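You operate a simulated robot arm through the tools that you are given. There is no shell and no other tool.

You run a simulated robot arm. Do the job below in one go: nothing can be reset, and whatever is moved stays where it is left.

## Task
Wash the greasy brass ring in the tank and stand it in the sink.
Fine: lift the wash lid, hold the part under the suds till no grease shows, stand it in the rinse sink to drain, then shut the lid. Drop nothing, spill no more than a spoonful, keep fingers from under the lid, leave the other parts on the ledge. Where these are worked on the way, their far stop is far enough and under half their travel is too little: wash lid. What is to be rubbed or washed off counts as gone when no trace of it is left.

Only the result counts: the job must be done as asked and must still hold three seconds after the hand-in. Knocking over, shifting, dropping, spilling or breaking anything else fails it. A push-on lid holds only when it is set on centred and level and pressed home; a screw cap is set on level and turned clockwise until tight.

## Robot
A 7-joint arm with a three-finger gripper, fixed in place. Base frame: the origin is on the floor under the middle of its stand, x ahead of it, y to its left, z up. Units: m, rad, N and s.
It reaches about 1.342 m from its shoulder. Its first joint turns from -2.897 to 2.897 rad. Payload 2.69 kg.
The TCP is the grasp point between the finger pads, 0.03 m short of the fingertips. In the tool frame z runs along the fingers and y along their closing line. The gripper opens to 0.128 m; its body begins 0.117 m behind the TCP.
Orientation is told as [roll, pitch, yaw] about the base's x, y, z axes, in that order, counted from this pose: with the fingers straight down and closing along the base's y, the tool's x points along the base's -x, its y along +y and its z along -z.

## Interface
- The arm moves only by the tool apply_moves. Its argument "series" is a list of rows, each a list of 7 numbers: the shift along the tool's x, y, z in m, then the turn, a rotation vector about the tool's x, y, z in rad, then the gripper command, from -1 (fully open) to 1 (shut), values between in proportion. In form: [[tx, ty, tz, ax, ay, az, hand], ...]. A call has 1 to 20 rows; each row is the pose to reach, as a shift and turn from the pose commanded when the call began, along the tool's axes at that moment. Rows are played at 5 a second. More than 0.05 m and 0.15 rad between two rows, or a gripper value outside its range, and nothing of the call is played. A pose out of reach is approached as far as the arm can. The call stops where the force on the tool passes 90 N (or 10 N more than at its start, if that is more) or the arm is blocked; 0.2 s more then pass. The fingers move at their own pace (about 0.127 m/s each) and stop on an object; they squeeze with about 42 N. The grip force told is the motor's: it shows also when the fingers shut on nothing. Time passes only in rows, and 0.2 s behind the last, so rows that repeat a pose let the fingers close. The reply holds the time, the measured pose of the TCP, the force on the tool along the base axes, the opening and the grip force, in the units named above and with some noise, with the torque about the TCP (base axes, N m) and any sound that the robot's microphone picked up.
- Cameras (640 x 400 px; columns grow to the right, rows downward): "scene" is fixed at [0.219, 0.4994, 1.3884]; the picture's right is [-0.25, -0.97, 0.00], its down [-0.34, 0.09, -0.94] and it looks along [0.91, -0.23, -0.35] (base axes); focal length 214 px, centre (320, 200). "wrist" rides on the gripper at [0.058, 0.054, -0.131] in the tool frame; the picture's right is [-0.68, 0.74, 0.00], its down [-0.62, -0.57, -0.55] and it looks along [-0.40, -0.37, 0.84] (tool axes); focal length 234 px, centre (320, 200). There is no depth. A picture from a camera that has moved, and an enlarged one, comes with that camera's place and axes in the base frame and with its lens.
- grab_frame(camera): a new picture of that camera. The clock stands still meanwhile.
- raise_lower(by): moves the trunk up (or, below 0, down) by that many m; the arm rides with it, the base frame stays. It gives what a move gives, with no picture.
- close_up(camera, box): a new picture of the part [left, top, right, bottom] of that camera's present view, enlarged. The clock stands still meanwhile.
- finish_job(): hands the job in; it is judged then, once.

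Nothing tells you positions but the pictures and the camera data. Unless the task says otherwise, let go and move clear before handing in.

The tools are called after "Emit:" as a command line: name --pt "numbers of a row" for each row, then --argument value for the rest, lists and objects as JSON in quotes. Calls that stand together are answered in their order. apply_moves: Moves the arm, as the interface text tells. Its arguments: {"type":"object","properties":{"series":{"type":"array","items":{"type":"array","items":{"type":"number"}}}},"required":["series"]} The other tools are called the same way: raise_lower (by) moves the trunk up or down; grab_frame (camera) takes a picture; close_up (camera, box) takes an enlarged picture of a part of a camera's view; finish_job () hands the job in.

At the start:

```text
time_s: 0.0
tcp_pos: [0.4603, 0.5257, 1.3295]
ee_rot: [-0.001, 0.0, -0.002]
ft_force: [-0.7, -0.2, 0.2]
ft_torque: [0.01, 0.0, -0.03]
width: 0.1281
finger_force: 0.2
trunk travel left (down, up): [-0.175, 0.175]
```

scene: 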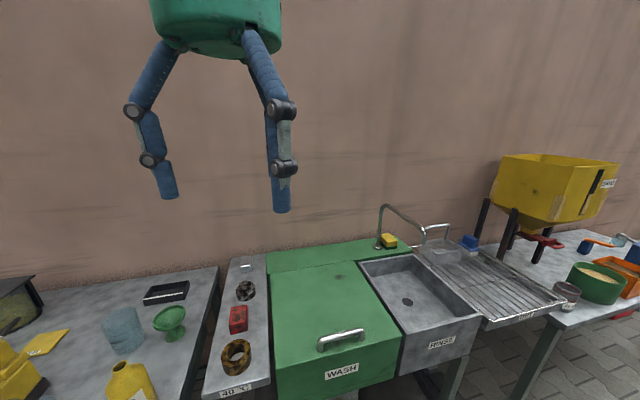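
wrist: 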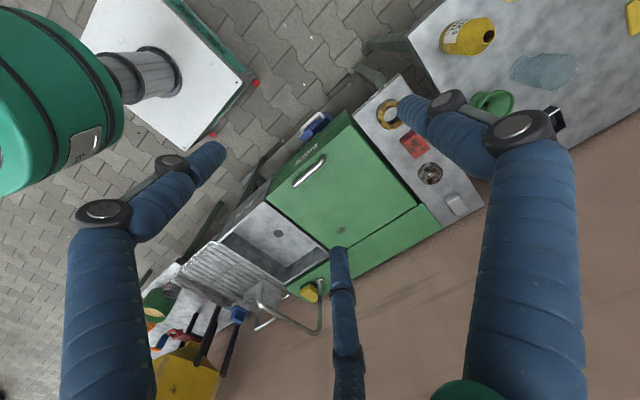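

I see a green wash tank with a lid and handle, a ledge with three parts to its left (the brass ring nearest me) and a rinse sink to its right. I'll take enlarged pictures to work out positions before moving.

Emit:
close_up --camera "scene" --box '[190, 240, 410, 400]'

Emit:
close_up --camera "scene" --box '[340, 190, 580, 390]'

Emit:
close_up --camera "wrist" --box '[180, 60, 500, 320]'

```text
2.50 times, centred on (300, 320) of scene
camera zoom: at [0.219, 0.4994, 1.3884], right [-0.25, -0.97, 0.0], down [-0.34, 0.09, -0.94], along [0.91, -0.23, -0.35], focal length 536 px, centre (370, -100)
```

zoom: 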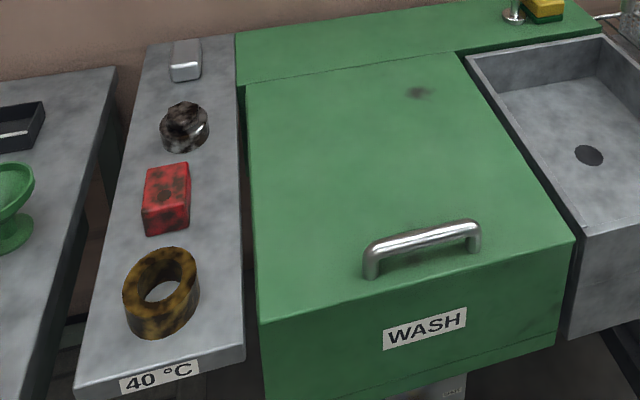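

```text
2.00 times, centred on (460, 290) of scene
camera zoom: at [0.219, 0.4994, 1.3884], right [-0.25, -0.97, 0.0], down [-0.34, 0.09, -0.94], along [0.91, -0.23, -0.35], focal length 429 px, centre (40, 20)
```

zoom: 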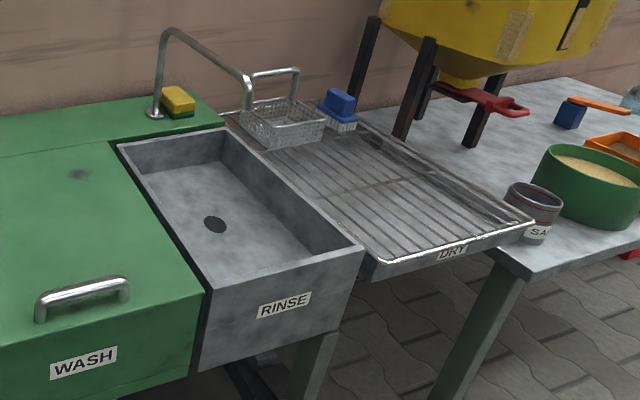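

```text
1.54 times, centred on (340, 190) of wrist
camera zoom: at [0.4008, 0.5787, 1.4618], right [0.68, 0.74, 0.0], down [0.62, -0.57, 0.55], along [0.4, -0.37, -0.84], focal length 360 px, centre (289, 215)
```

zoom: 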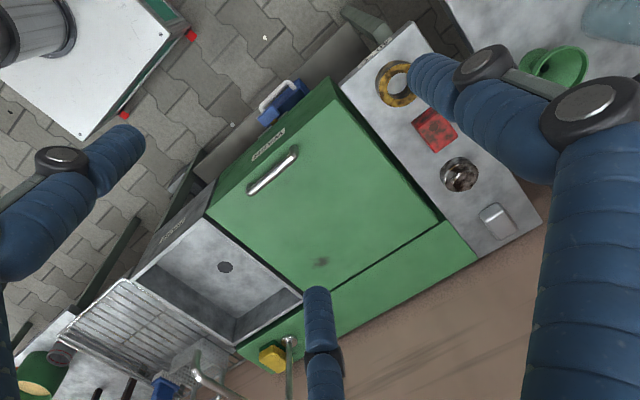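

The layout looks square to the base axes: ring near (0.63, 0.61), lid handle near (0.60, 0.35). I'll zoom in further to refine these.

Emit:
close_up --camera "wrist" --box '[250, 70, 470, 210]'

Emit:
close_up --camera "scene" --box '[200, 320, 290, 400]'

Emit:
close_up --camera "scene" --box '[270, 310, 410, 400]'

Emit:
close_up --camera "wrist" --box '[180, 170, 350, 310]'

```text
2.86 times, centred on (360, 140) of wrist
camera zoom: at [0.4008, 0.5787, 1.4618], right [0.68, 0.74, 0.0], down [0.62, -0.57, 0.55], along [0.4, -0.37, -0.84], focal length 669 px, centre (206, 371)
```

zoom: 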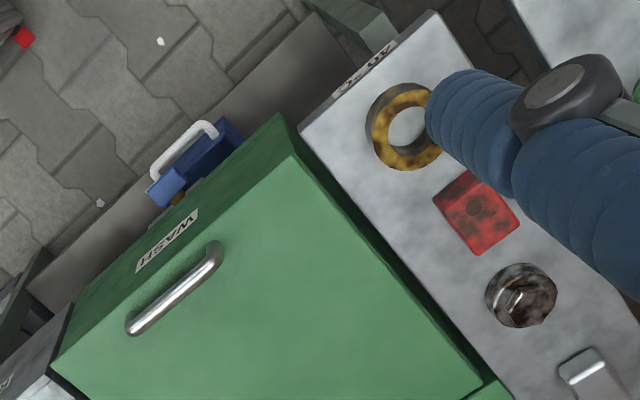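

```text
5.00 times, centred on (245, 360) of scene
camera zoom: at [0.219, 0.4994, 1.3884], right [-0.25, -0.97, 0.0], down [-0.34, 0.09, -0.94], along [0.91, -0.23, -0.35], focal length 1072 px, centre (695, -600)
```

zoom: 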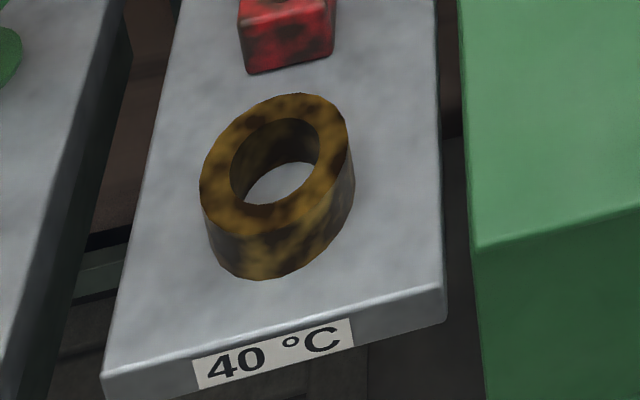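

```text
4.44 times, centred on (340, 355) of scene
camera zoom: at [0.219, 0.4994, 1.3884], right [-0.25, -0.97, 0.0], down [-0.34, 0.09, -0.94], along [0.91, -0.23, -0.35], focal length 953 px, centre (231, -489)
```

zoom: 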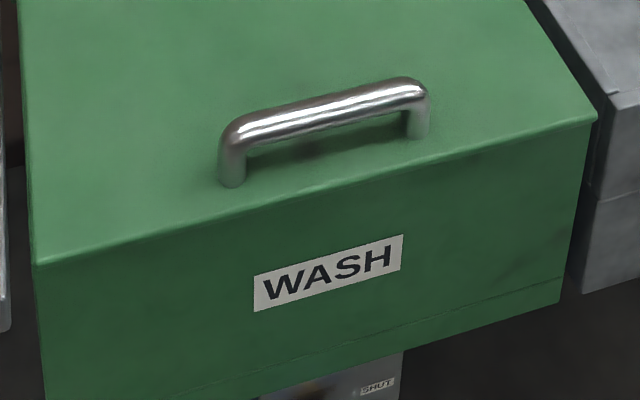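

```text
2.86 times, centred on (265, 240) of wrist
camera zoom: at [0.4008, 0.5787, 1.4618], right [0.68, 0.74, 0.0], down [0.62, -0.57, 0.55], along [0.4, -0.37, -0.84], focal length 669 px, centre (477, 86)
```

zoom: 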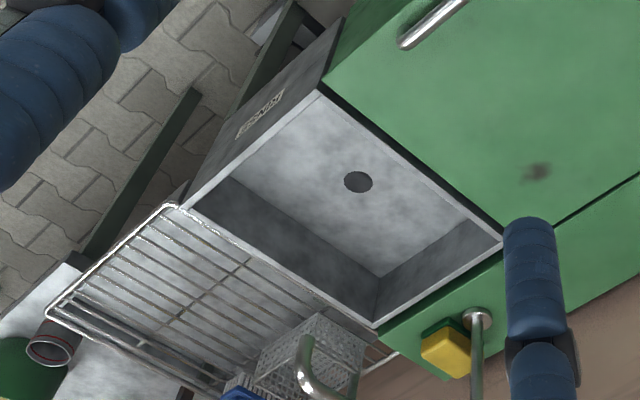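

The lid front edge is at about x=0.58 with its hinge near x=0.93, and the sink floor is near z=0.72. The faucet arches over the sink area, so I'll look at it and at the ring's surroundings before moving.

Emit:
close_up --camera "wrist" --box '[200, 250, 360, 350]'

Emit:
close_up --camera "scene" --box '[360, 190, 500, 280]'

Emit:
close_up --camera "scene" --box '[120, 0, 320, 220]'

```text
4.00 times, centred on (280, 300) of wrist
camera zoom: at [0.4008, 0.5787, 1.4618], right [0.68, 0.74, 0.0], down [0.62, -0.57, 0.55], along [0.4, -0.37, -0.84], focal length 937 px, centre (480, -200)
```

zoom: 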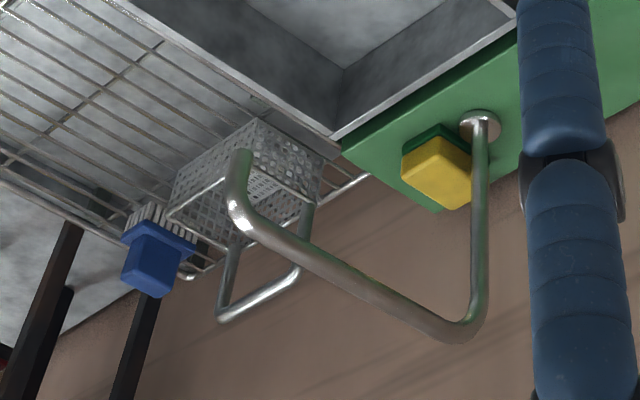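

```text
4.44 times, centred on (430, 235) of scene
camera zoom: at [0.219, 0.4994, 1.3884], right [-0.25, -0.97, 0.0], down [-0.34, 0.09, -0.94], along [0.91, -0.23, -0.35], focal length 953 px, centre (-169, 44)
```

zoom: 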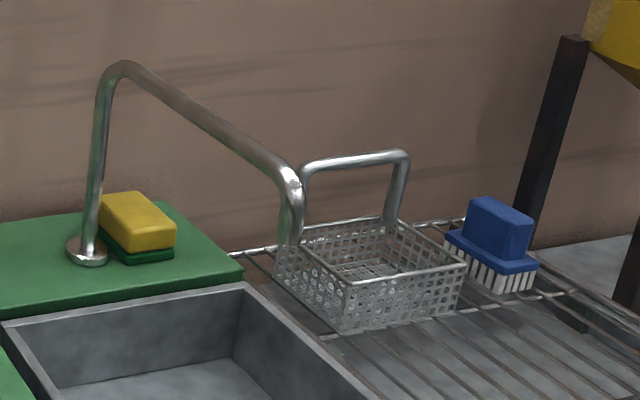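

```text
1.82 times, centred on (220, 110) of scene
camera zoom: at [0.219, 0.4994, 1.3884], right [-0.25, -0.97, 0.0], down [-0.34, 0.09, -0.94], along [0.91, -0.23, -0.35], focal length 390 px, centre (502, 364)
```

zoom: 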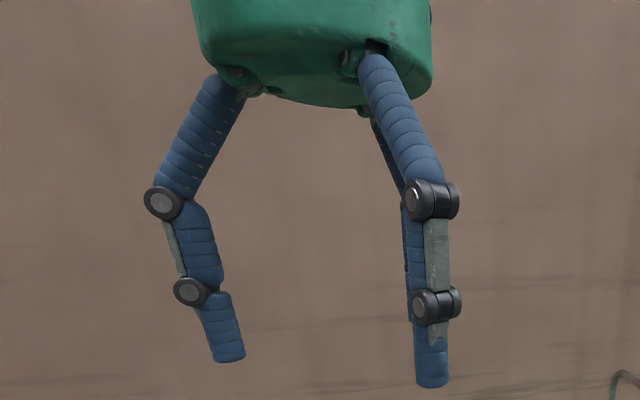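

The faucet spout ends near (0.74, 0.00, 0.99), so I'll later set the ring down in the front part of the sink. Now I'll bring the hand above the lid handle at (0.60, 0.34), turned 90° so the fingers straddle the bar.

Emit:
apply_moves --pt "-0.0127 -0.0168 0.0245 0 0 -0.1428 -1" --pt "-0.0255 -0.0336 0.049 0 0 -0.2856 -1" --pt "-0.0382 -0.0505 0.0736 0 0 -0.4284 -1" --pt "-0.0509 -0.0673 0.0982 0 0 -0.5712 -1" --pt "-0.0636 -0.0841 0.1227 0 0 -0.714 -1" --pt "-0.0764 -0.1009 0.1473 0 0 -0.8568 -1" --pt "-0.0891 -0.1177 0.1718 0 0 -0.9996 -1" --pt "-0.1018 -0.1345 0.1964 0 0 -1.1424 -1" --pt "-0.1145 -0.1514 0.2209 0 0 -1.2852 -1" --pt "-0.1273 -0.1682 0.2455 0 0 -1.428 -1" --pt "-0.14 -0.185 0.27 0 0 -1.5708 -1" --pt "-0.14 -0.185 0.27 0 0 -1.5708 -1"

```text
time_s: 2.6
tcp_pos: [0.6015, 0.338, 1.0612]
ee_rot: [0.0, -0.001, 1.573]
ft_force: [-0.3, -0.3, -0.3]
ft_torque: [0.03, 0.05, -0.03]
width: 0.1279
finger_force: 0.0
trunk travel left (down, up): [-0.175, 0.175]
```

The hand should now be above the handle with the fingers pointing down. I'll check both views.

Emit:
grab_frame --camera "scene"

Emit:
grab_frame --camera "wrist"

```text
taken
```

scene: 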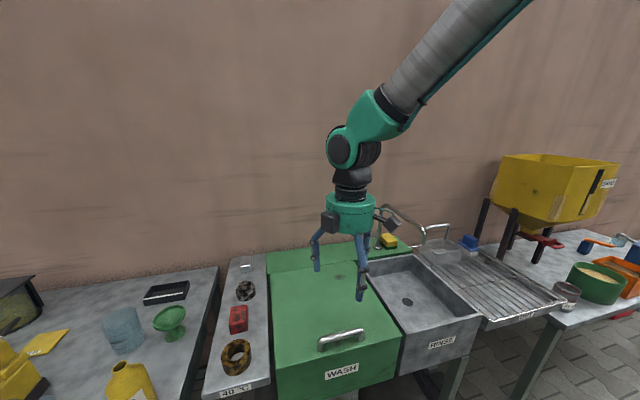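

```text
taken
camera wrist: at [0.5478, 0.2796, 1.1928], right [-0.74, 0.68, 0.0], down [0.57, 0.62, 0.55], along [0.37, 0.4, -0.84], focal length 234 px, centre (320, 200)
```

wrist: 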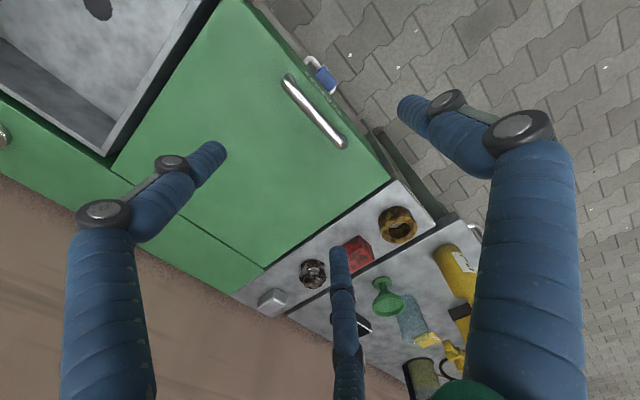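

The handle bar measures at x≈0.602, y 0.28–0.39, directly below the hand. I'll descend part way and re-check its height.

Emit:
apply_moves --pt "0 0 0.04 0 0 0 -1" --pt "0 0 0.08 0 0 0 -1" --pt "0 0 0.12 0 0 0 -1" --pt "0 0 0.15 0 0 0 -1" --pt "0 0 0.15 0 0 0 -1"

Emit:
grab_frame --camera "wrist"

Emit:
close_up --camera "scene" --box '[260, 220, 440, 380]'

```text
time_s: 3.8
tcp_pos: [0.6008, 0.3399, 0.9098]
ee_rot: [-0.001, 0.0, 1.569]
ft_force: [0.4, 0.5, 0.1]
ft_torque: [-0.01, 0.02, 0.06]
width: 0.1283
finger_force: 0.0
trunk travel left (down, up): [-0.175, 0.175]
```

```text
taken
camera wrist: at [0.5464, 0.2808, 1.0414], right [-0.74, 0.68, 0.0], down [0.57, 0.62, 0.55], along [0.37, 0.4, -0.84], focal length 234 px, centre (320, 200)
```

wrist: 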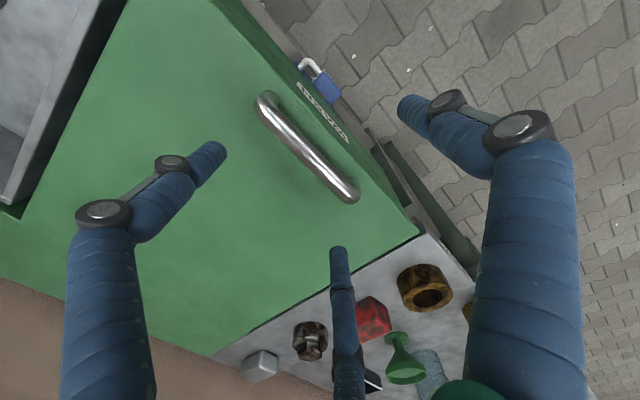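

```text
2.50 times, centred on (350, 300) of scene
camera zoom: at [0.219, 0.4994, 1.3884], right [-0.25, -0.97, 0.0], down [-0.34, 0.09, -0.94], along [0.91, -0.23, -0.35], focal length 536 px, centre (245, -50)
```

zoom: 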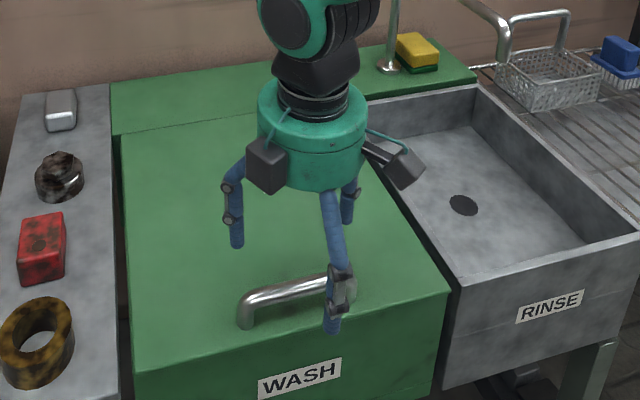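

The bar is centred under the hand at about z=0.85. I'll go down to TCP z≈0.862, so the tips pass about 2 cm below bar centre without touching the lid, then close.

Emit:
apply_moves --pt "0 0 0.02 0 0 0 -1" --pt "0 0 0.035 0 0 0 -1" --pt "0 0 0.048 0 0 0 -1" --pt "0 0 0.048 0 0 0 -1"

Emit:
grab_frame --camera "wrist"

Emit:
close_up --camera "scene" --box '[290, 260, 410, 380]'

```text
time_s: 4.8
tcp_pos: [0.6012, 0.3393, 0.8625]
ee_rot: [0.0, 0.0, 1.571]
ft_force: [0.1, 0.0, 0.7]
ft_torque: [0.02, 0.0, -0.01]
width: 0.1279
finger_force: 0.1
trunk travel left (down, up): [-0.175, 0.175]
```

```text
taken
camera wrist: at [0.546, 0.2814, 0.9936], right [-0.74, 0.68, 0.0], down [0.57, 0.62, 0.55], along [0.37, 0.4, -0.84], focal length 234 px, centre (320, 200)
```

wrist: 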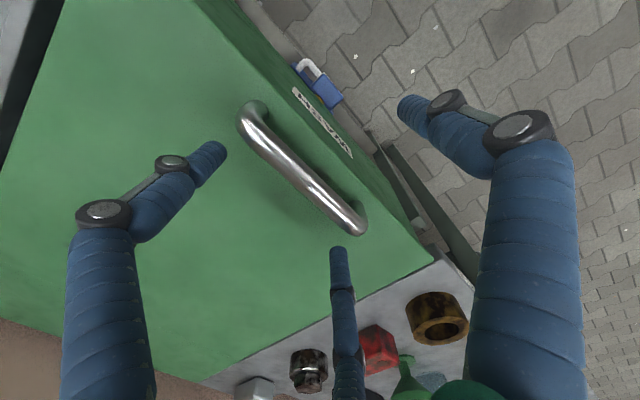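

```text
3.33 times, centred on (350, 320) of scene
camera zoom: at [0.219, 0.4994, 1.3884], right [-0.25, -0.97, 0.0], down [-0.34, 0.09, -0.94], along [0.91, -0.23, -0.35], focal length 715 px, centre (220, -200)
```

zoom: 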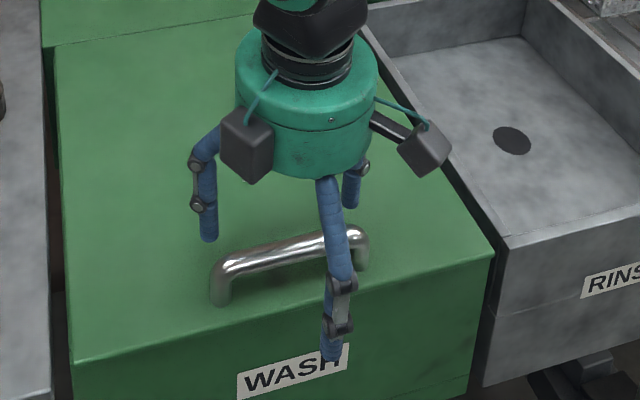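

The bar runs through the grasp point. I'll close the fingers on it now.

Emit:
apply_moves --pt "0 0 0 0 0 0 -0.3" --pt "0 0 0 0 0 0 0.3" --pt "0 0 0 0 0 0 0.7" --pt "0 0 0 0 0 0 1" --pt "0 0 0 0 0 0 1"

Emit:
grab_frame --camera "wrist"

Emit:
close_up --camera "scene" --box '[290, 260, 410, 380]'

```text
time_s: 5.9
tcp_pos: [0.6149, 0.3424, 0.8703]
ee_rot: [-0.022, -0.011, 1.571]
ft_force: [29.7, -11.7, -1.7]
ft_torque: [-0.41, -1.12, 0.19]
width: 0.0275
finger_force: 42.2
trunk travel left (down, up): [-0.175, 0.175]
stopped in row 5: the force on the tool passed its limit at 105 N (the readings are from after the stop); the commanded pose is now the measured one
```

```text
taken
camera wrist: at [0.5576, 0.2825, 0.9988], right [-0.73, 0.68, -0.01], down [0.55, 0.61, 0.57], along [0.39, 0.41, -0.82], focal length 234 px, centre (320, 200)
```

wrist: 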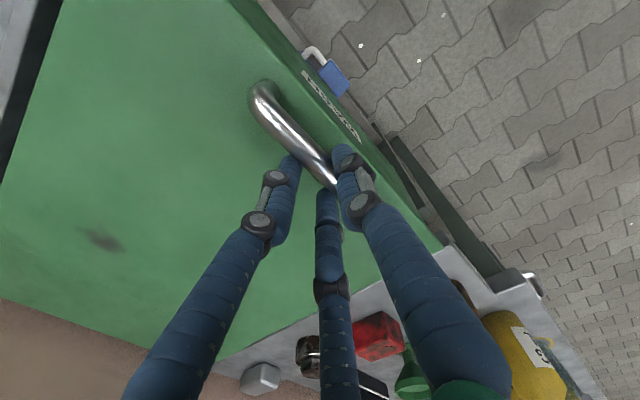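

```text
3.33 times, centred on (350, 320) of scene
camera zoom: at [0.219, 0.4994, 1.3884], right [-0.25, -0.97, 0.0], down [-0.34, 0.09, -0.94], along [0.91, -0.23, -0.35], focal length 715 px, centre (220, -200)
```

zoom: 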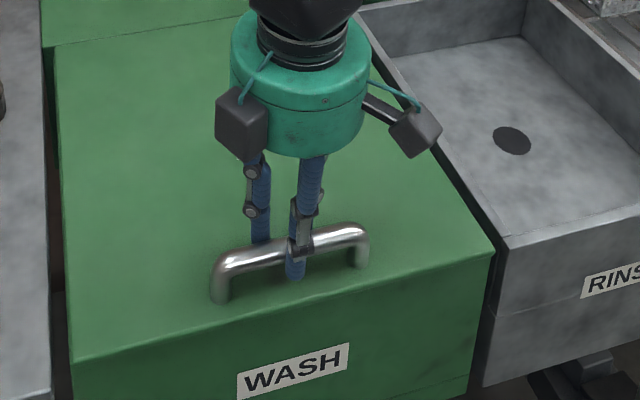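

The fingers hold the bar (opening 0.0275 m, firm grip). I'll lift the lid gently along its hinge arc for the first 10° and watch the forces.

Emit:
apply_moves --pt "0 -0.001 -0.007 0 0 0 1" --pt "0 -0.0025 -0.0145 0 0 0 1" --pt "0 -0.004 -0.022 0 0 0 1" --pt "0 -0.0055 -0.029 0 0 0 1" --pt "0 -0.009 -0.043 0 0 0 1" --pt "0.001 -0.0134 -0.057 0 0 0 1"

Emit:
grab_frame --camera "scene"

```text
time_s: 7.3
tcp_pos: [0.6255, 0.3418, 0.9229]
ee_rot: [-0.02, -0.011, 1.569]
ft_force: [67.4, -7.3, -23.6]
ft_torque: [0.0, -1.54, -0.22]
width: 0.0276
finger_force: 44.3
trunk travel left (down, up): [-0.175, 0.175]
```

```text
taken
```

scene: 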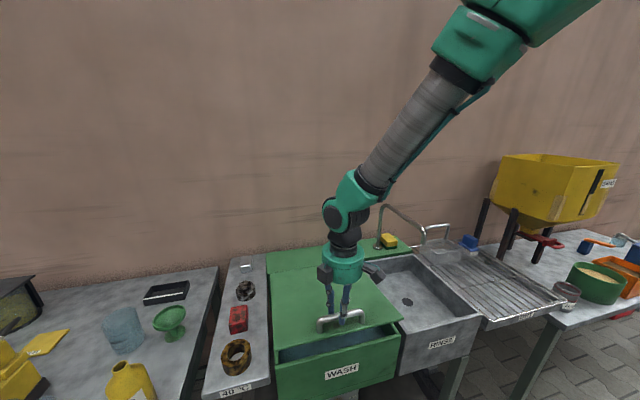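

The lid is coming up cleanly; the sideways force shows I should follow a bit more toward the hinge (+x). I'll relax that and continue to about 20°.

Emit:
apply_moves --pt "0 -0.007 0 0 0 0 1" --pt "0 -0.0125 -0.014 0 0 0 1" --pt "0 -0.0175 -0.028 0 0 0 1" --pt "0 -0.0235 -0.0412 0 0 0 1" --pt "0.001 -0.0301 -0.0543 0 0 0 1"

```text
time_s: 8.5
tcp_pos: [0.649, 0.3405, 0.9804]
ee_rot: [-0.017, -0.012, 1.569]
ft_force: [-13.1, 38.7, 3.5]
ft_torque: [1.52, 0.36, -0.41]
width: 0.0277
finger_force: 45.0
trunk travel left (down, up): [-0.175, 0.175]
```

Forces are small in x/z; a slight y offset built up, so I'll trim that and continue to about 35°.

Emit:
apply_moves --pt "-0.003 -0.003 -0.006 0 0 0 1" --pt "-0.004 -0.0131 -0.0254 0 0 0 1" --pt "-0.004 -0.0215 -0.0375 0 0 0 1" --pt "-0.004 -0.0302 -0.0493 0 0 0 1" --pt "-0.004 -0.0395 -0.0605 0 0 0 1" --pt "-0.004 -0.0494 -0.0716 0 0 0 1"

Emit:
grab_frame --camera "scene"

Emit:
grab_frame --camera "wrist"

```text
time_s: 9.9
tcp_pos: [0.6985, 0.3412, 1.0529]
ee_rot: [-0.017, -0.009, 1.57]
ft_force: [-12.2, -25.6, 7.9]
ft_torque: [-0.86, 0.41, -0.13]
width: 0.0276
finger_force: 44.9
trunk travel left (down, up): [-0.175, 0.175]
```

```text
taken
```

scene: 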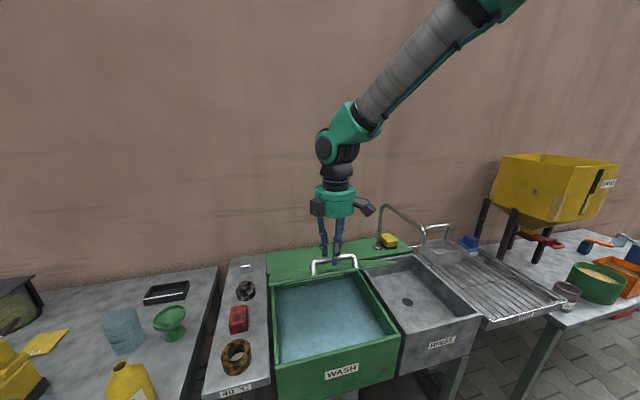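

```text
taken
camera wrist: at [0.6428, 0.2816, 1.1829], right [-0.74, 0.68, -0.01], down [0.56, 0.61, 0.56], along [0.39, 0.41, -0.83], focal length 234 px, centre (320, 200)
```

wrist: 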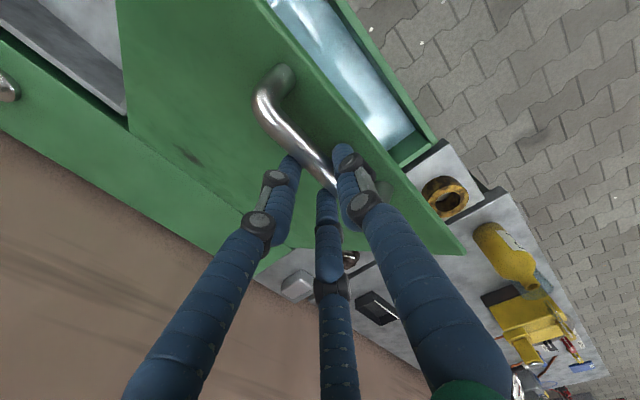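

The lid is at about 35° and the suds are visible in the tank. I'll keep following the hinge arc up to about 60°.

Emit:
apply_moves --pt "0.002 -0.0105 -0.0105 0 0 0 1" --pt "0.002 -0.0211 -0.0206 0 0 0 1" --pt "0.002 -0.0323 -0.0301 0 0 0 1" --pt "0.002 -0.0438 -0.0392 0 0 0 1" --pt "0.002 -0.0559 -0.0478 0 0 0 1" --pt "0.002 -0.0682 -0.0559 0 0 0 1" --pt "0.002 -0.0809 -0.0633 0 0 0 1" --pt "0.002 -0.0938 -0.0702 0 0 0 1" --pt "0.002 -0.1072 -0.0766 0 0 0 1" --pt "0.002 -0.1207 -0.0824 0 0 0 1"

Emit:
grab_frame --camera "scene"

Emit:
grab_frame --camera "wrist"

```text
time_s: 12.1
tcp_pos: [0.8194, 0.3407, 1.1379]
ee_rot: [-0.019, -0.009, 1.568]
ft_force: [-3.0, 9.2, 4.0]
ft_torque: [0.14, 0.14, -0.66]
width: 0.0277
finger_force: 45.4
trunk travel left (down, up): [-0.175, 0.175]
```

```text
taken
```

scene: 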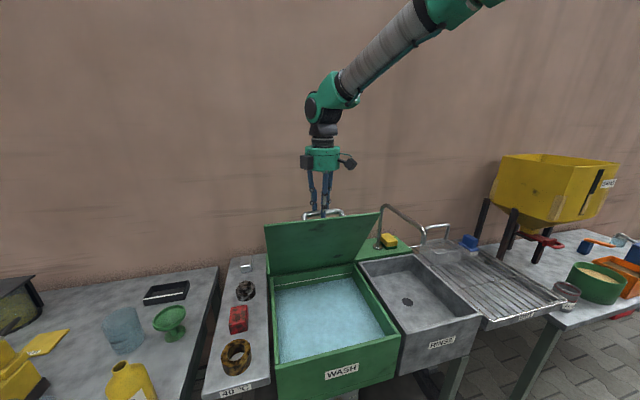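

```text
taken
camera wrist: at [0.7629, 0.2815, 1.2671], right [-0.74, 0.68, -0.01], down [0.56, 0.61, 0.56], along [0.39, 0.41, -0.83], focal length 234 px, centre (320, 200)
```

wrist: 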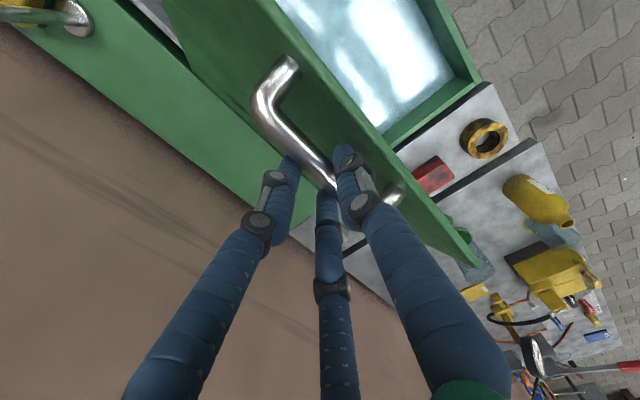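

Lid at about 60° with almost no load on the hand. I'll continue toward 75–80°, watching for the stop.

Emit:
apply_moves --pt "0 -0.0138 -0.0052 0 0 0 1" --pt "0 -0.0277 -0.0097 0 0 0 1" --pt "0 -0.0419 -0.0137 0 0 0 1" --pt "0 -0.0563 -0.017 0 0 0 1" --pt "0 -0.0708 -0.0196 0 0 0 1" --pt "0 -0.0854 -0.0217 0 0 0 1"

Emit:
close_up --camera "scene" --box '[240, 100, 440, 290]'

Emit:
grab_frame --camera "wrist"

```text
time_s: 13.5
tcp_pos: [0.9043, 0.3401, 1.1614]
ee_rot: [-0.018, -0.007, 1.569]
ft_force: [-0.5, 21.5, 3.0]
ft_torque: [0.75, -0.04, -0.68]
width: 0.0278
finger_force: 45.2
trunk travel left (down, up): [-0.175, 0.175]
```

```text
2.11 times, centred on (340, 195) of scene
camera zoom: at [0.219, 0.4994, 1.3884], right [-0.25, -0.97, 0.0], down [-0.34, 0.09, -0.94], along [0.91, -0.23, -0.35], focal length 452 px, centre (278, 210)
```

zoom: 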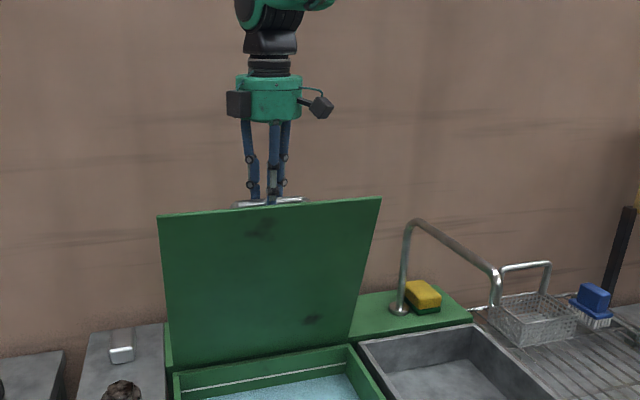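

```text
taken
camera wrist: at [0.8475, 0.2808, 1.2909], right [-0.74, 0.68, -0.01], down [0.56, 0.61, 0.57], along [0.39, 0.41, -0.82], focal length 234 px, centre (320, 200)
```

wrist: 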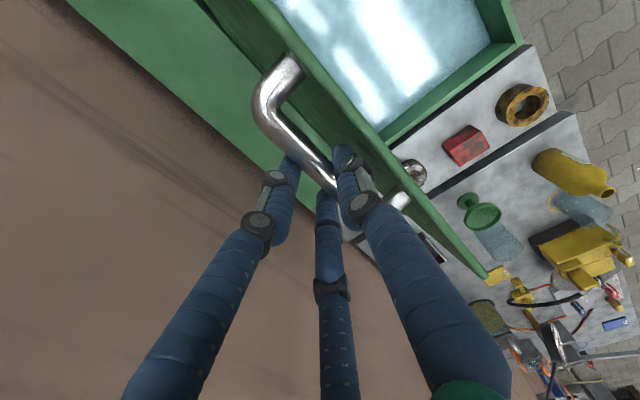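

Lid at about 75°. I'll go on to about 87° with small steps; the force limit will tell me if a stop is reached.

Emit:
apply_moves --pt "-0.002 -0.0146 -0.0015 0 0 0 1" --pt "-0.002 -0.0293 -0.0022 0 0 0 1" --pt "-0.002 -0.044 -0.0024 0 0 0 1" --pt "-0.002 -0.0587 -0.0019 0 0 0 1" --pt "-0.002 -0.07 -0.001 0 0 0 1"

Emit:
grab_frame --camera "scene"

Emit:
grab_frame --camera "wrist"

```text
time_s: 14.4
tcp_pos: [0.9398, 0.3412, 1.1643]
ee_rot: [0.006, -0.001, 1.573]
ft_force: [-55.2, -17.9, 22.5]
ft_torque: [0.76, 1.1, -0.22]
width: 0.0277
finger_force: 45.0
trunk travel left (down, up): [-0.175, 0.175]
stopped in row 4: the force on the tool passed its limit at 102 N (the readings are from after the stop); the commanded pose is now the measured one
```

```text
taken
```

scene: 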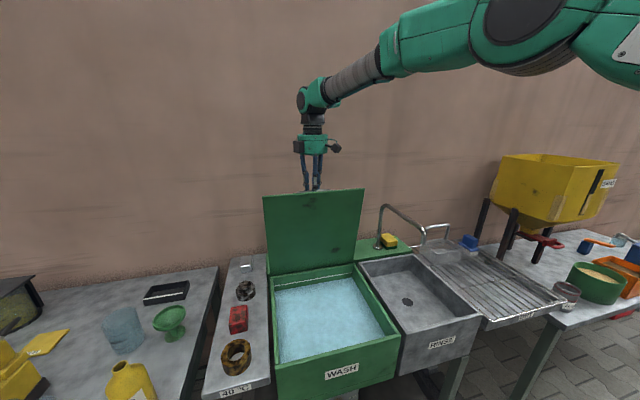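

```text
taken
camera wrist: at [0.8873, 0.2818, 1.295], right [-0.74, 0.68, 0.01], down [0.57, 0.61, 0.55], along [0.37, 0.41, -0.84], focal length 234 px, centre (320, 200)
```

wrist: 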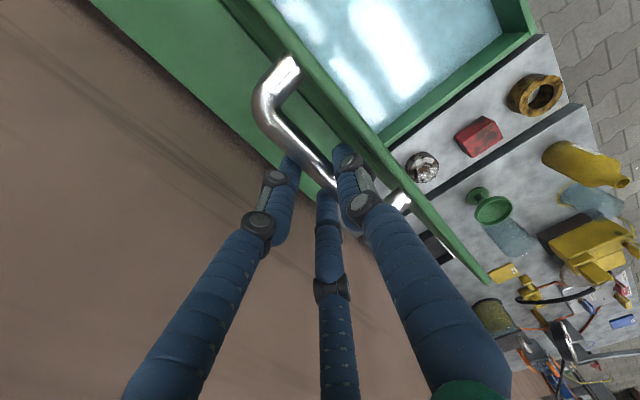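

The lid met its far stop at roughly 80°. I'll ease the pressure off and open the fingers a little while still straddling the bar, to see whether the lid stays up by itself.

Emit:
apply_moves --pt "0 0.003 0 0 0 0 1" --pt "-0.001 0.005 0.001 0 0 0 1" --pt "-0.001 0.005 0.001 0 0 0 0.5" --pt "-0.001 0.005 0.001 0 0 0 0.35" --pt "-0.001 0.005 0.001 0 0 0 0.2" --pt "-0.001 0.005 0.001 0 0 0 0.2" --pt "-0.001 0.005 0.001 0 0 0 0.2"

Emit:
grab_frame --camera "wrist"

Emit:
close_up --camera "scene" --box '[240, 100, 440, 290]'

```text
time_s: 16.0
tcp_pos: [0.9418, 0.3431, 1.1557]
ee_rot: [0.003, -0.005, 1.572]
ft_force: [1.2, 0.1, 0.1]
ft_torque: [0.0, -0.05, 0.02]
width: 0.051
finger_force: 0.1
trunk travel left (down, up): [-0.175, 0.175]
```

```text
taken
camera wrist: at [0.8893, 0.2836, 1.288], right [-0.74, 0.68, 0.0], down [0.57, 0.61, 0.55], along [0.37, 0.41, -0.84], focal length 234 px, centre (320, 200)
```

wrist: 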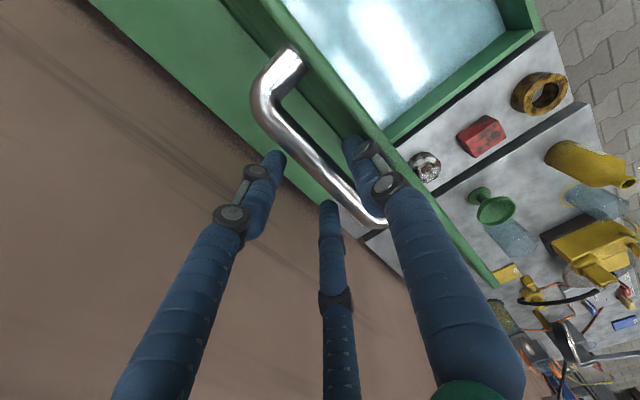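

```text
2.11 times, centred on (340, 195) of scene
camera zoom: at [0.219, 0.4994, 1.3884], right [-0.25, -0.97, 0.0], down [-0.34, 0.09, -0.94], along [0.91, -0.23, -0.35], focal length 452 px, centre (278, 210)
```

zoom: 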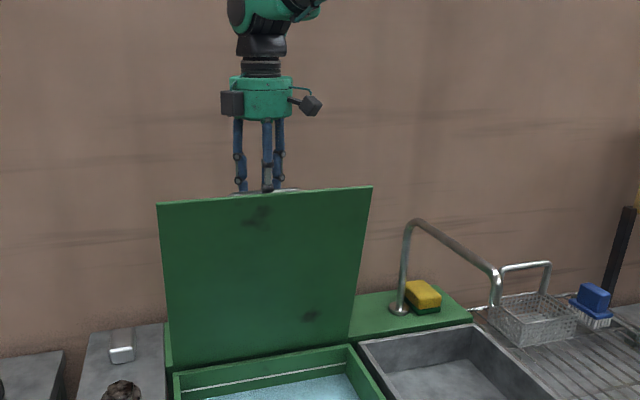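

The force dropped to zero and the lid stays put. I'll lift the fingers straight up off the bar and confirm the lid holds.

Emit:
apply_moves --pt "0 0 -0.015 0 0 0 0.2" --pt "0 0 -0.03 0 0 0 0.2" --pt "0 0 -0.06 0 0 0 0.0" --pt "0 0 -0.1 0 0 0 -0.3" --pt "0 0 -0.1 0 0 0 -0.3" --pt "0 0 -0.1 0 0 0 -0.3"

Emit:
grab_frame --camera "scene"

Emit:
grab_frame --camera "wrist"

```text
time_s: 17.4
tcp_pos: [0.9433, 0.3428, 1.255]
ee_rot: [0.004, -0.003, 1.571]
ft_force: [-0.1, 0.1, -0.8]
ft_torque: [-0.01, -0.01, 0.01]
width: 0.0832
finger_force: 0.0
trunk travel left (down, up): [-0.175, 0.175]
```

```text
taken
```

scene: 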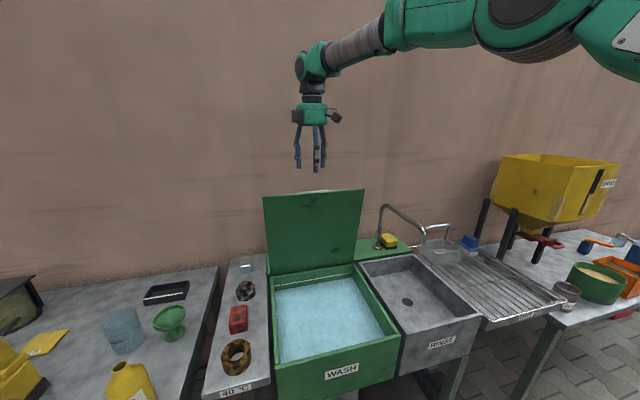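

```text
taken
camera wrist: at [0.8899, 0.2826, 1.3855], right [-0.74, 0.68, 0.0], down [0.57, 0.61, 0.55], along [0.37, 0.41, -0.84], focal length 234 px, centre (320, 200)
```

wrist: 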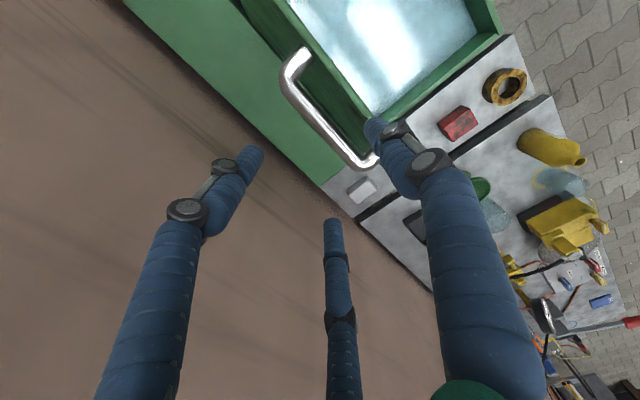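

The lid stands open by itself at its stop. Next I'll carry the open hand across to above the ring at about (0.625, 0.61) and look.

Emit:
apply_moves --pt "-0.0267 0.0318 0 0 0 0 -0.5" --pt "-0.0534 0.0636 0 0 0 0 -0.7" --pt "-0.0801 0.0954 0 0 0 0 -0.7" --pt "-0.1068 0.1272 0 0 0 0 -0.7" --pt "-0.1335 0.159 0 0 0 0 -0.7" --pt "-0.1602 0.1908 0 0 0 0 -0.7" --pt "-0.1869 0.2226 0 0 0 0 -0.7" --pt "-0.2136 0.2544 0 0 0 0 -0.7" --pt "-0.2403 0.2862 0 0 0 0 -0.7" --pt "-0.267 0.318 0 0 0 0 -0.7" --pt "-0.267 0.318 0.04 0 0 0 -0.7" --pt "-0.267 0.318 0.08 0 0 0 -0.7" --pt "-0.267 0.318 0.12 0 0 0 -0.7" --pt "-0.267 0.318 0.16 0 0 0 -0.7" --pt "-0.267 0.318 0.2 0 0 0 -0.7" --pt "-0.267 0.318 0.25 0 0 0 -0.7" --pt "-0.267 0.318 0.25 0 0 0 -0.7"

Emit:
grab_frame --camera "wrist"

Emit:
grab_frame --camera "scene"

```text
time_s: 21.0
tcp_pos: [0.6233, 0.6111, 1.0082]
ee_rot: [0.003, -0.001, 1.57]
ft_force: [-0.2, 0.1, -0.9]
ft_torque: [-0.07, 0.04, -0.04]
width: 0.1088
finger_force: 0.1
trunk travel left (down, up): [-0.175, 0.175]
```

```text
taken
camera wrist: at [0.5698, 0.5531, 1.1388], right [-0.74, 0.68, 0.0], down [0.57, 0.61, 0.55], along [0.37, 0.41, -0.84], focal length 234 px, centre (320, 200)
```

wrist: 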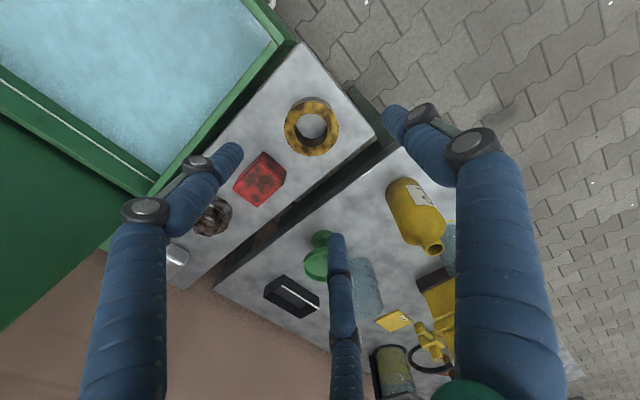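

```text
taken
```

scene: 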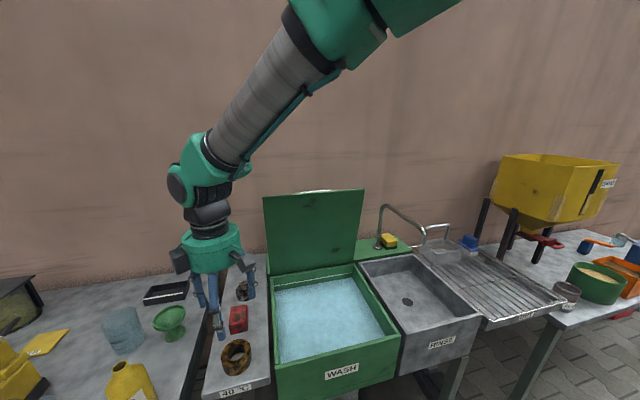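

I'll zoom in on the ring to fix its centre and size.

Emit:
close_up --camera "wrist" --box '[250, 60, 390, 190]'

Emit:
close_up --camera "scene" --box '[190, 280, 290, 400]'

Emit:
close_up --camera "scene" --box '[260, 250, 410, 400]'

```text
3.08 times, centred on (320, 125) of wrist
camera zoom: at [0.5698, 0.5531, 1.1388], right [-0.74, 0.68, 0.0], down [0.57, 0.61, 0.55], along [0.37, 0.41, -0.84], focal length 720 px, centre (320, 431)
```

zoom: 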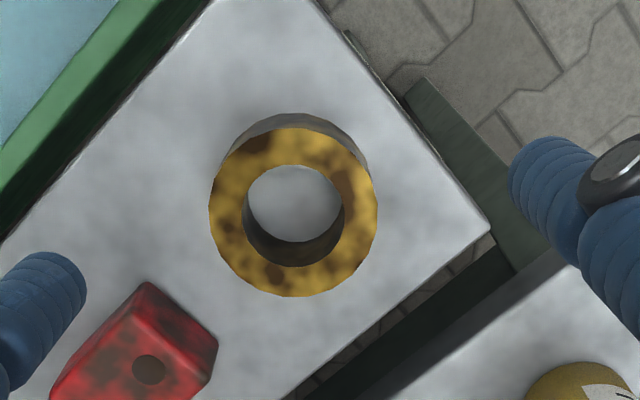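

```text
3.33 times, centred on (240, 340) of scene
camera zoom: at [0.219, 0.4994, 1.3884], right [-0.25, -0.97, 0.0], down [-0.34, 0.09, -0.94], along [0.91, -0.23, -0.35], focal length 715 px, centre (587, -267)
```

zoom: 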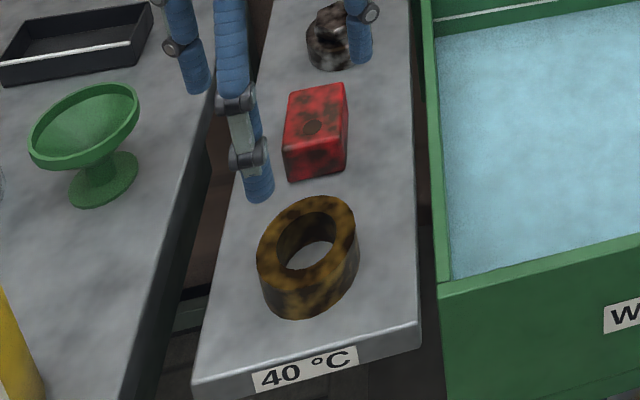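

```text
2.67 times, centred on (335, 325) of scene
camera zoom: at [0.219, 0.4994, 1.3884], right [-0.25, -0.97, 0.0], down [-0.34, 0.09, -0.94], along [0.91, -0.23, -0.35], focal length 572 px, centre (280, -133)
```

zoom: 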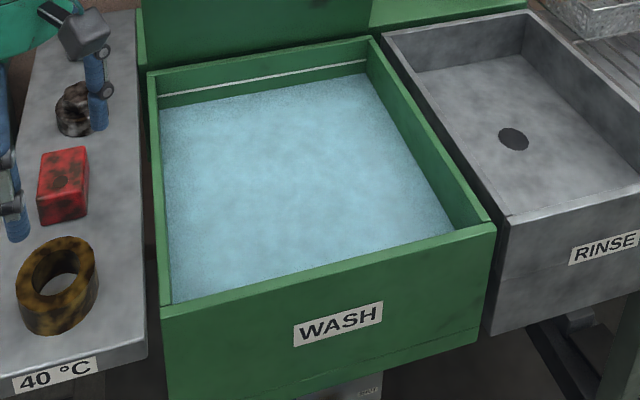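

The ring measures about 0.067 m across, centred near (0.636, 0.610), with its top near z=0.83. I'll centre over it and descend to just above it for a second look.

Emit:
apply_moves --pt "0 -0.006 0.03 0 0 0 -0.7" --pt "0 -0.012 0.065 0 0 0 -0.7" --pt "0 -0.012 0.1 0 0 0 -0.7" --pt "0 -0.012 0.1 0 0 0 -0.7"

Emit:
grab_frame --camera "wrist"

Emit:
close_up --camera "scene" --box '[190, 280, 290, 400]'

```text
time_s: 22.0
tcp_pos: [0.6327, 0.6132, 0.9089]
ee_rot: [0.004, -0.002, 1.572]
ft_force: [-0.5, 0.2, -0.5]
ft_torque: [0.02, 0.0, -0.02]
width: 0.1087
finger_force: 0.2
trunk travel left (down, up): [-0.175, 0.175]
```

```text
taken
camera wrist: at [0.5799, 0.5544, 1.0391], right [-0.74, 0.68, 0.0], down [0.57, 0.61, 0.55], along [0.37, 0.41, -0.84], focal length 234 px, centre (320, 200)
```

wrist: 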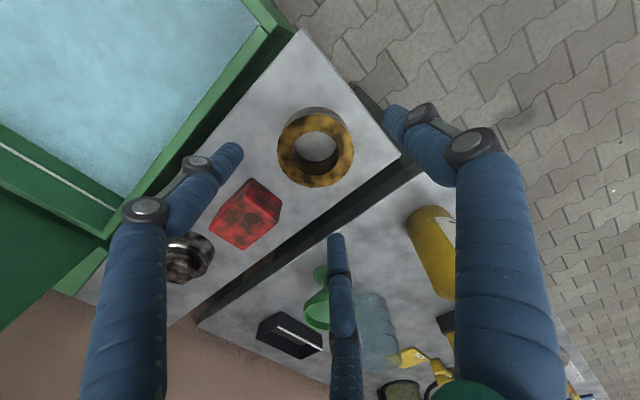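

```text
3.33 times, centred on (240, 340) of scene
camera zoom: at [0.219, 0.4994, 1.3884], right [-0.25, -0.97, 0.0], down [-0.34, 0.09, -0.94], along [0.91, -0.23, -0.35], focal length 715 px, centre (587, -267)
```

zoom: 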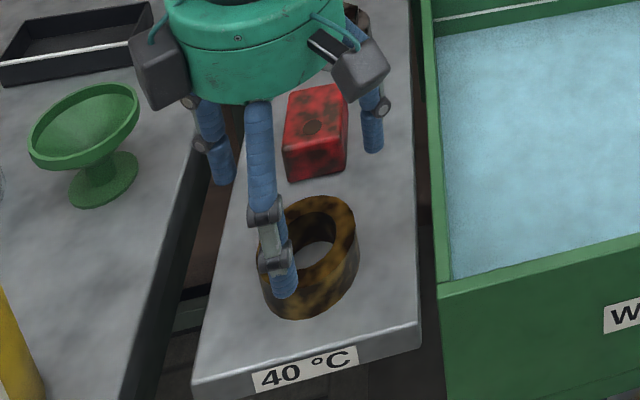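

The hand is centred over the ring. I'll lower to TCP z≈0.85 and check where the fingertips are relative to the ring and ledge.

Emit:
apply_moves --pt "0.001 -0.002 0.02 0 0 0 -0.7" --pt "0.002 -0.003 0.04 0 0 0 -0.7" --pt "0.002 -0.003 0.058 0 0 0 -0.7" --pt "0.002 -0.003 0.058 0 0 0 -0.7"

Emit:
grab_frame --camera "wrist"

Emit:
close_up --camera "scene" --box '[190, 280, 290, 400]'

```text
time_s: 23.0
tcp_pos: [0.6368, 0.6102, 0.8485]
ee_rot: [0.003, -0.003, 1.572]
ft_force: [-0.5, 0.4, 0.7]
ft_torque: [-0.01, 0.02, 0.0]
width: 0.1087
finger_force: 0.1
trunk travel left (down, up): [-0.175, 0.175]
```

```text
taken
camera wrist: at [0.5833, 0.5501, 0.9806], right [-0.74, 0.68, 0.0], down [0.57, 0.61, 0.55], along [0.37, 0.41, -0.84], focal length 234 px, centre (320, 200)
```

wrist: 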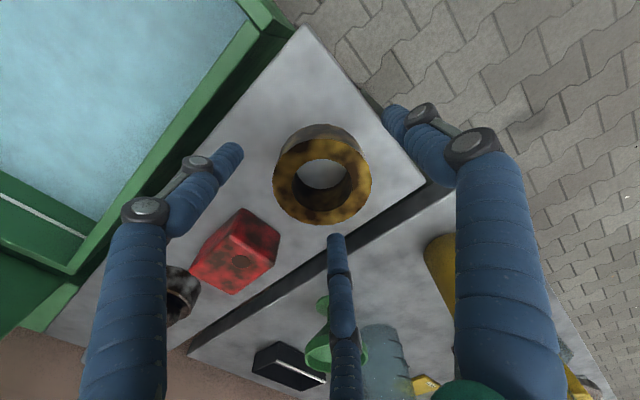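

```text
3.33 times, centred on (240, 340) of scene
camera zoom: at [0.219, 0.4994, 1.3884], right [-0.25, -0.97, 0.0], down [-0.34, 0.09, -0.94], along [0.91, -0.23, -0.35], focal length 715 px, centre (587, -267)
```

zoom: 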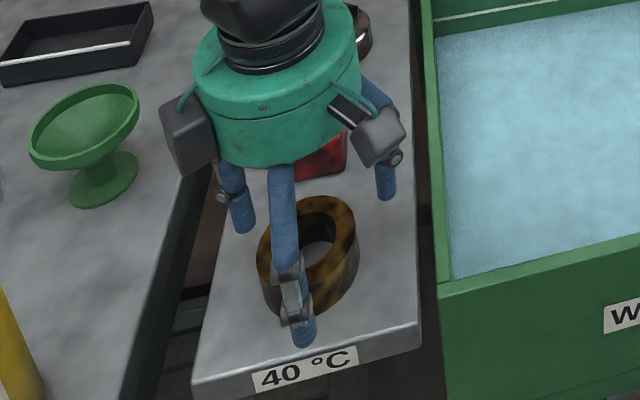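

The ring is within 4 mm of centre, top at z≈0.824, about 0.074 m across. I'll trim, lower to TCP z≈0.832 and close gently on it.

Emit:
apply_moves --pt "-0.003 -0.002 0.006 0 0 0 -0.7" --pt "-0.003 -0.002 0.012 0 0 0 -0.7" --pt "-0.003 -0.002 0.0165 0 0 0 -0.7" --pt "-0.003 -0.002 0.0165 0 0 0 -0.7"

Emit:
close_up --camera "scene" --box '[200, 320, 280, 400]'

```text
time_s: 24.0
tcp_pos: [0.6408, 0.6121, 0.835]
ee_rot: [0.002, -0.003, 1.571]
ft_force: [-0.6, 0.0, -0.7]
ft_torque: [-0.01, 0.02, 0.02]
width: 0.1088
finger_force: 0.1
trunk travel left (down, up): [-0.175, 0.175]
```

```text
5.00 times, centred on (240, 360) of scene
camera zoom: at [0.219, 0.4994, 1.3884], right [-0.25, -0.97, 0.0], down [-0.34, 0.09, -0.94], along [0.91, -0.23, -0.35], focal length 1072 px, centre (720, -600)
```

zoom: 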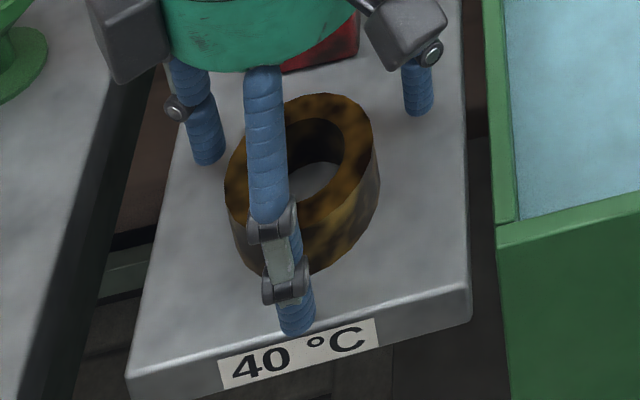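

Fingertips are just above the ledge around the ring. Closing now.

Emit:
apply_moves --pt "0 0 0 0 0 0 -0.4" --pt "0 0 0 0 0 0 -0.2" --pt "0 0 0 0 0 0 0.0" --pt "0 0 0 0 0 0 0.3" --pt "0 0 0 0 0 0 0.6" --pt "0 0 0 0 0 0 1" --pt "0 0 0 0 0 0 1"

Emit:
grab_frame --camera "wrist"

Emit:
close_up --camera "scene" --box '[200, 320, 280, 400]'

```text
time_s: 25.6
tcp_pos: [0.64, 0.6119, 0.8338]
ee_rot: [0.004, -0.002, 1.571]
ft_force: [-0.5, 1.8, 1.5]
ft_torque: [0.17, -0.01, 0.06]
width: 0.0718
finger_force: 42.3
trunk travel left (down, up): [-0.175, 0.175]
```

```text
taken
camera wrist: at [0.5866, 0.5522, 0.9656], right [-0.74, 0.68, 0.0], down [0.57, 0.61, 0.55], along [0.37, 0.41, -0.84], focal length 234 px, centre (320, 200)
```

wrist: 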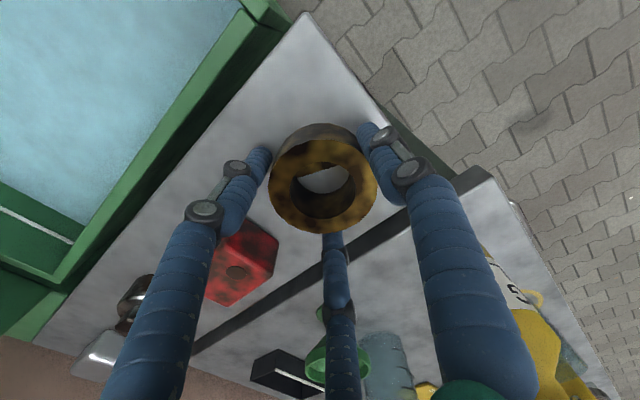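

```text
5.00 times, centred on (240, 360) of scene
camera zoom: at [0.219, 0.4994, 1.3884], right [-0.25, -0.97, 0.0], down [-0.34, 0.09, -0.94], along [0.91, -0.23, -0.35], focal length 1072 px, centre (720, -600)
```

zoom: 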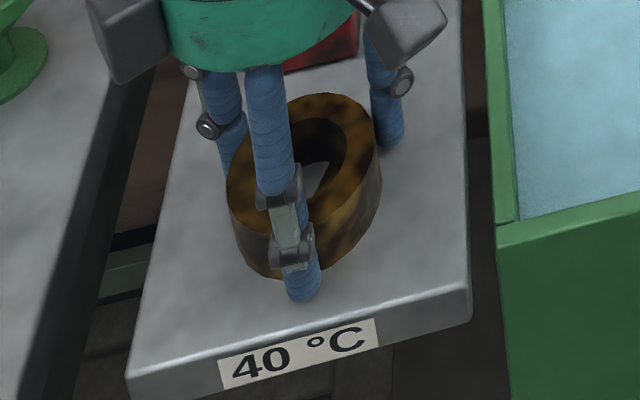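

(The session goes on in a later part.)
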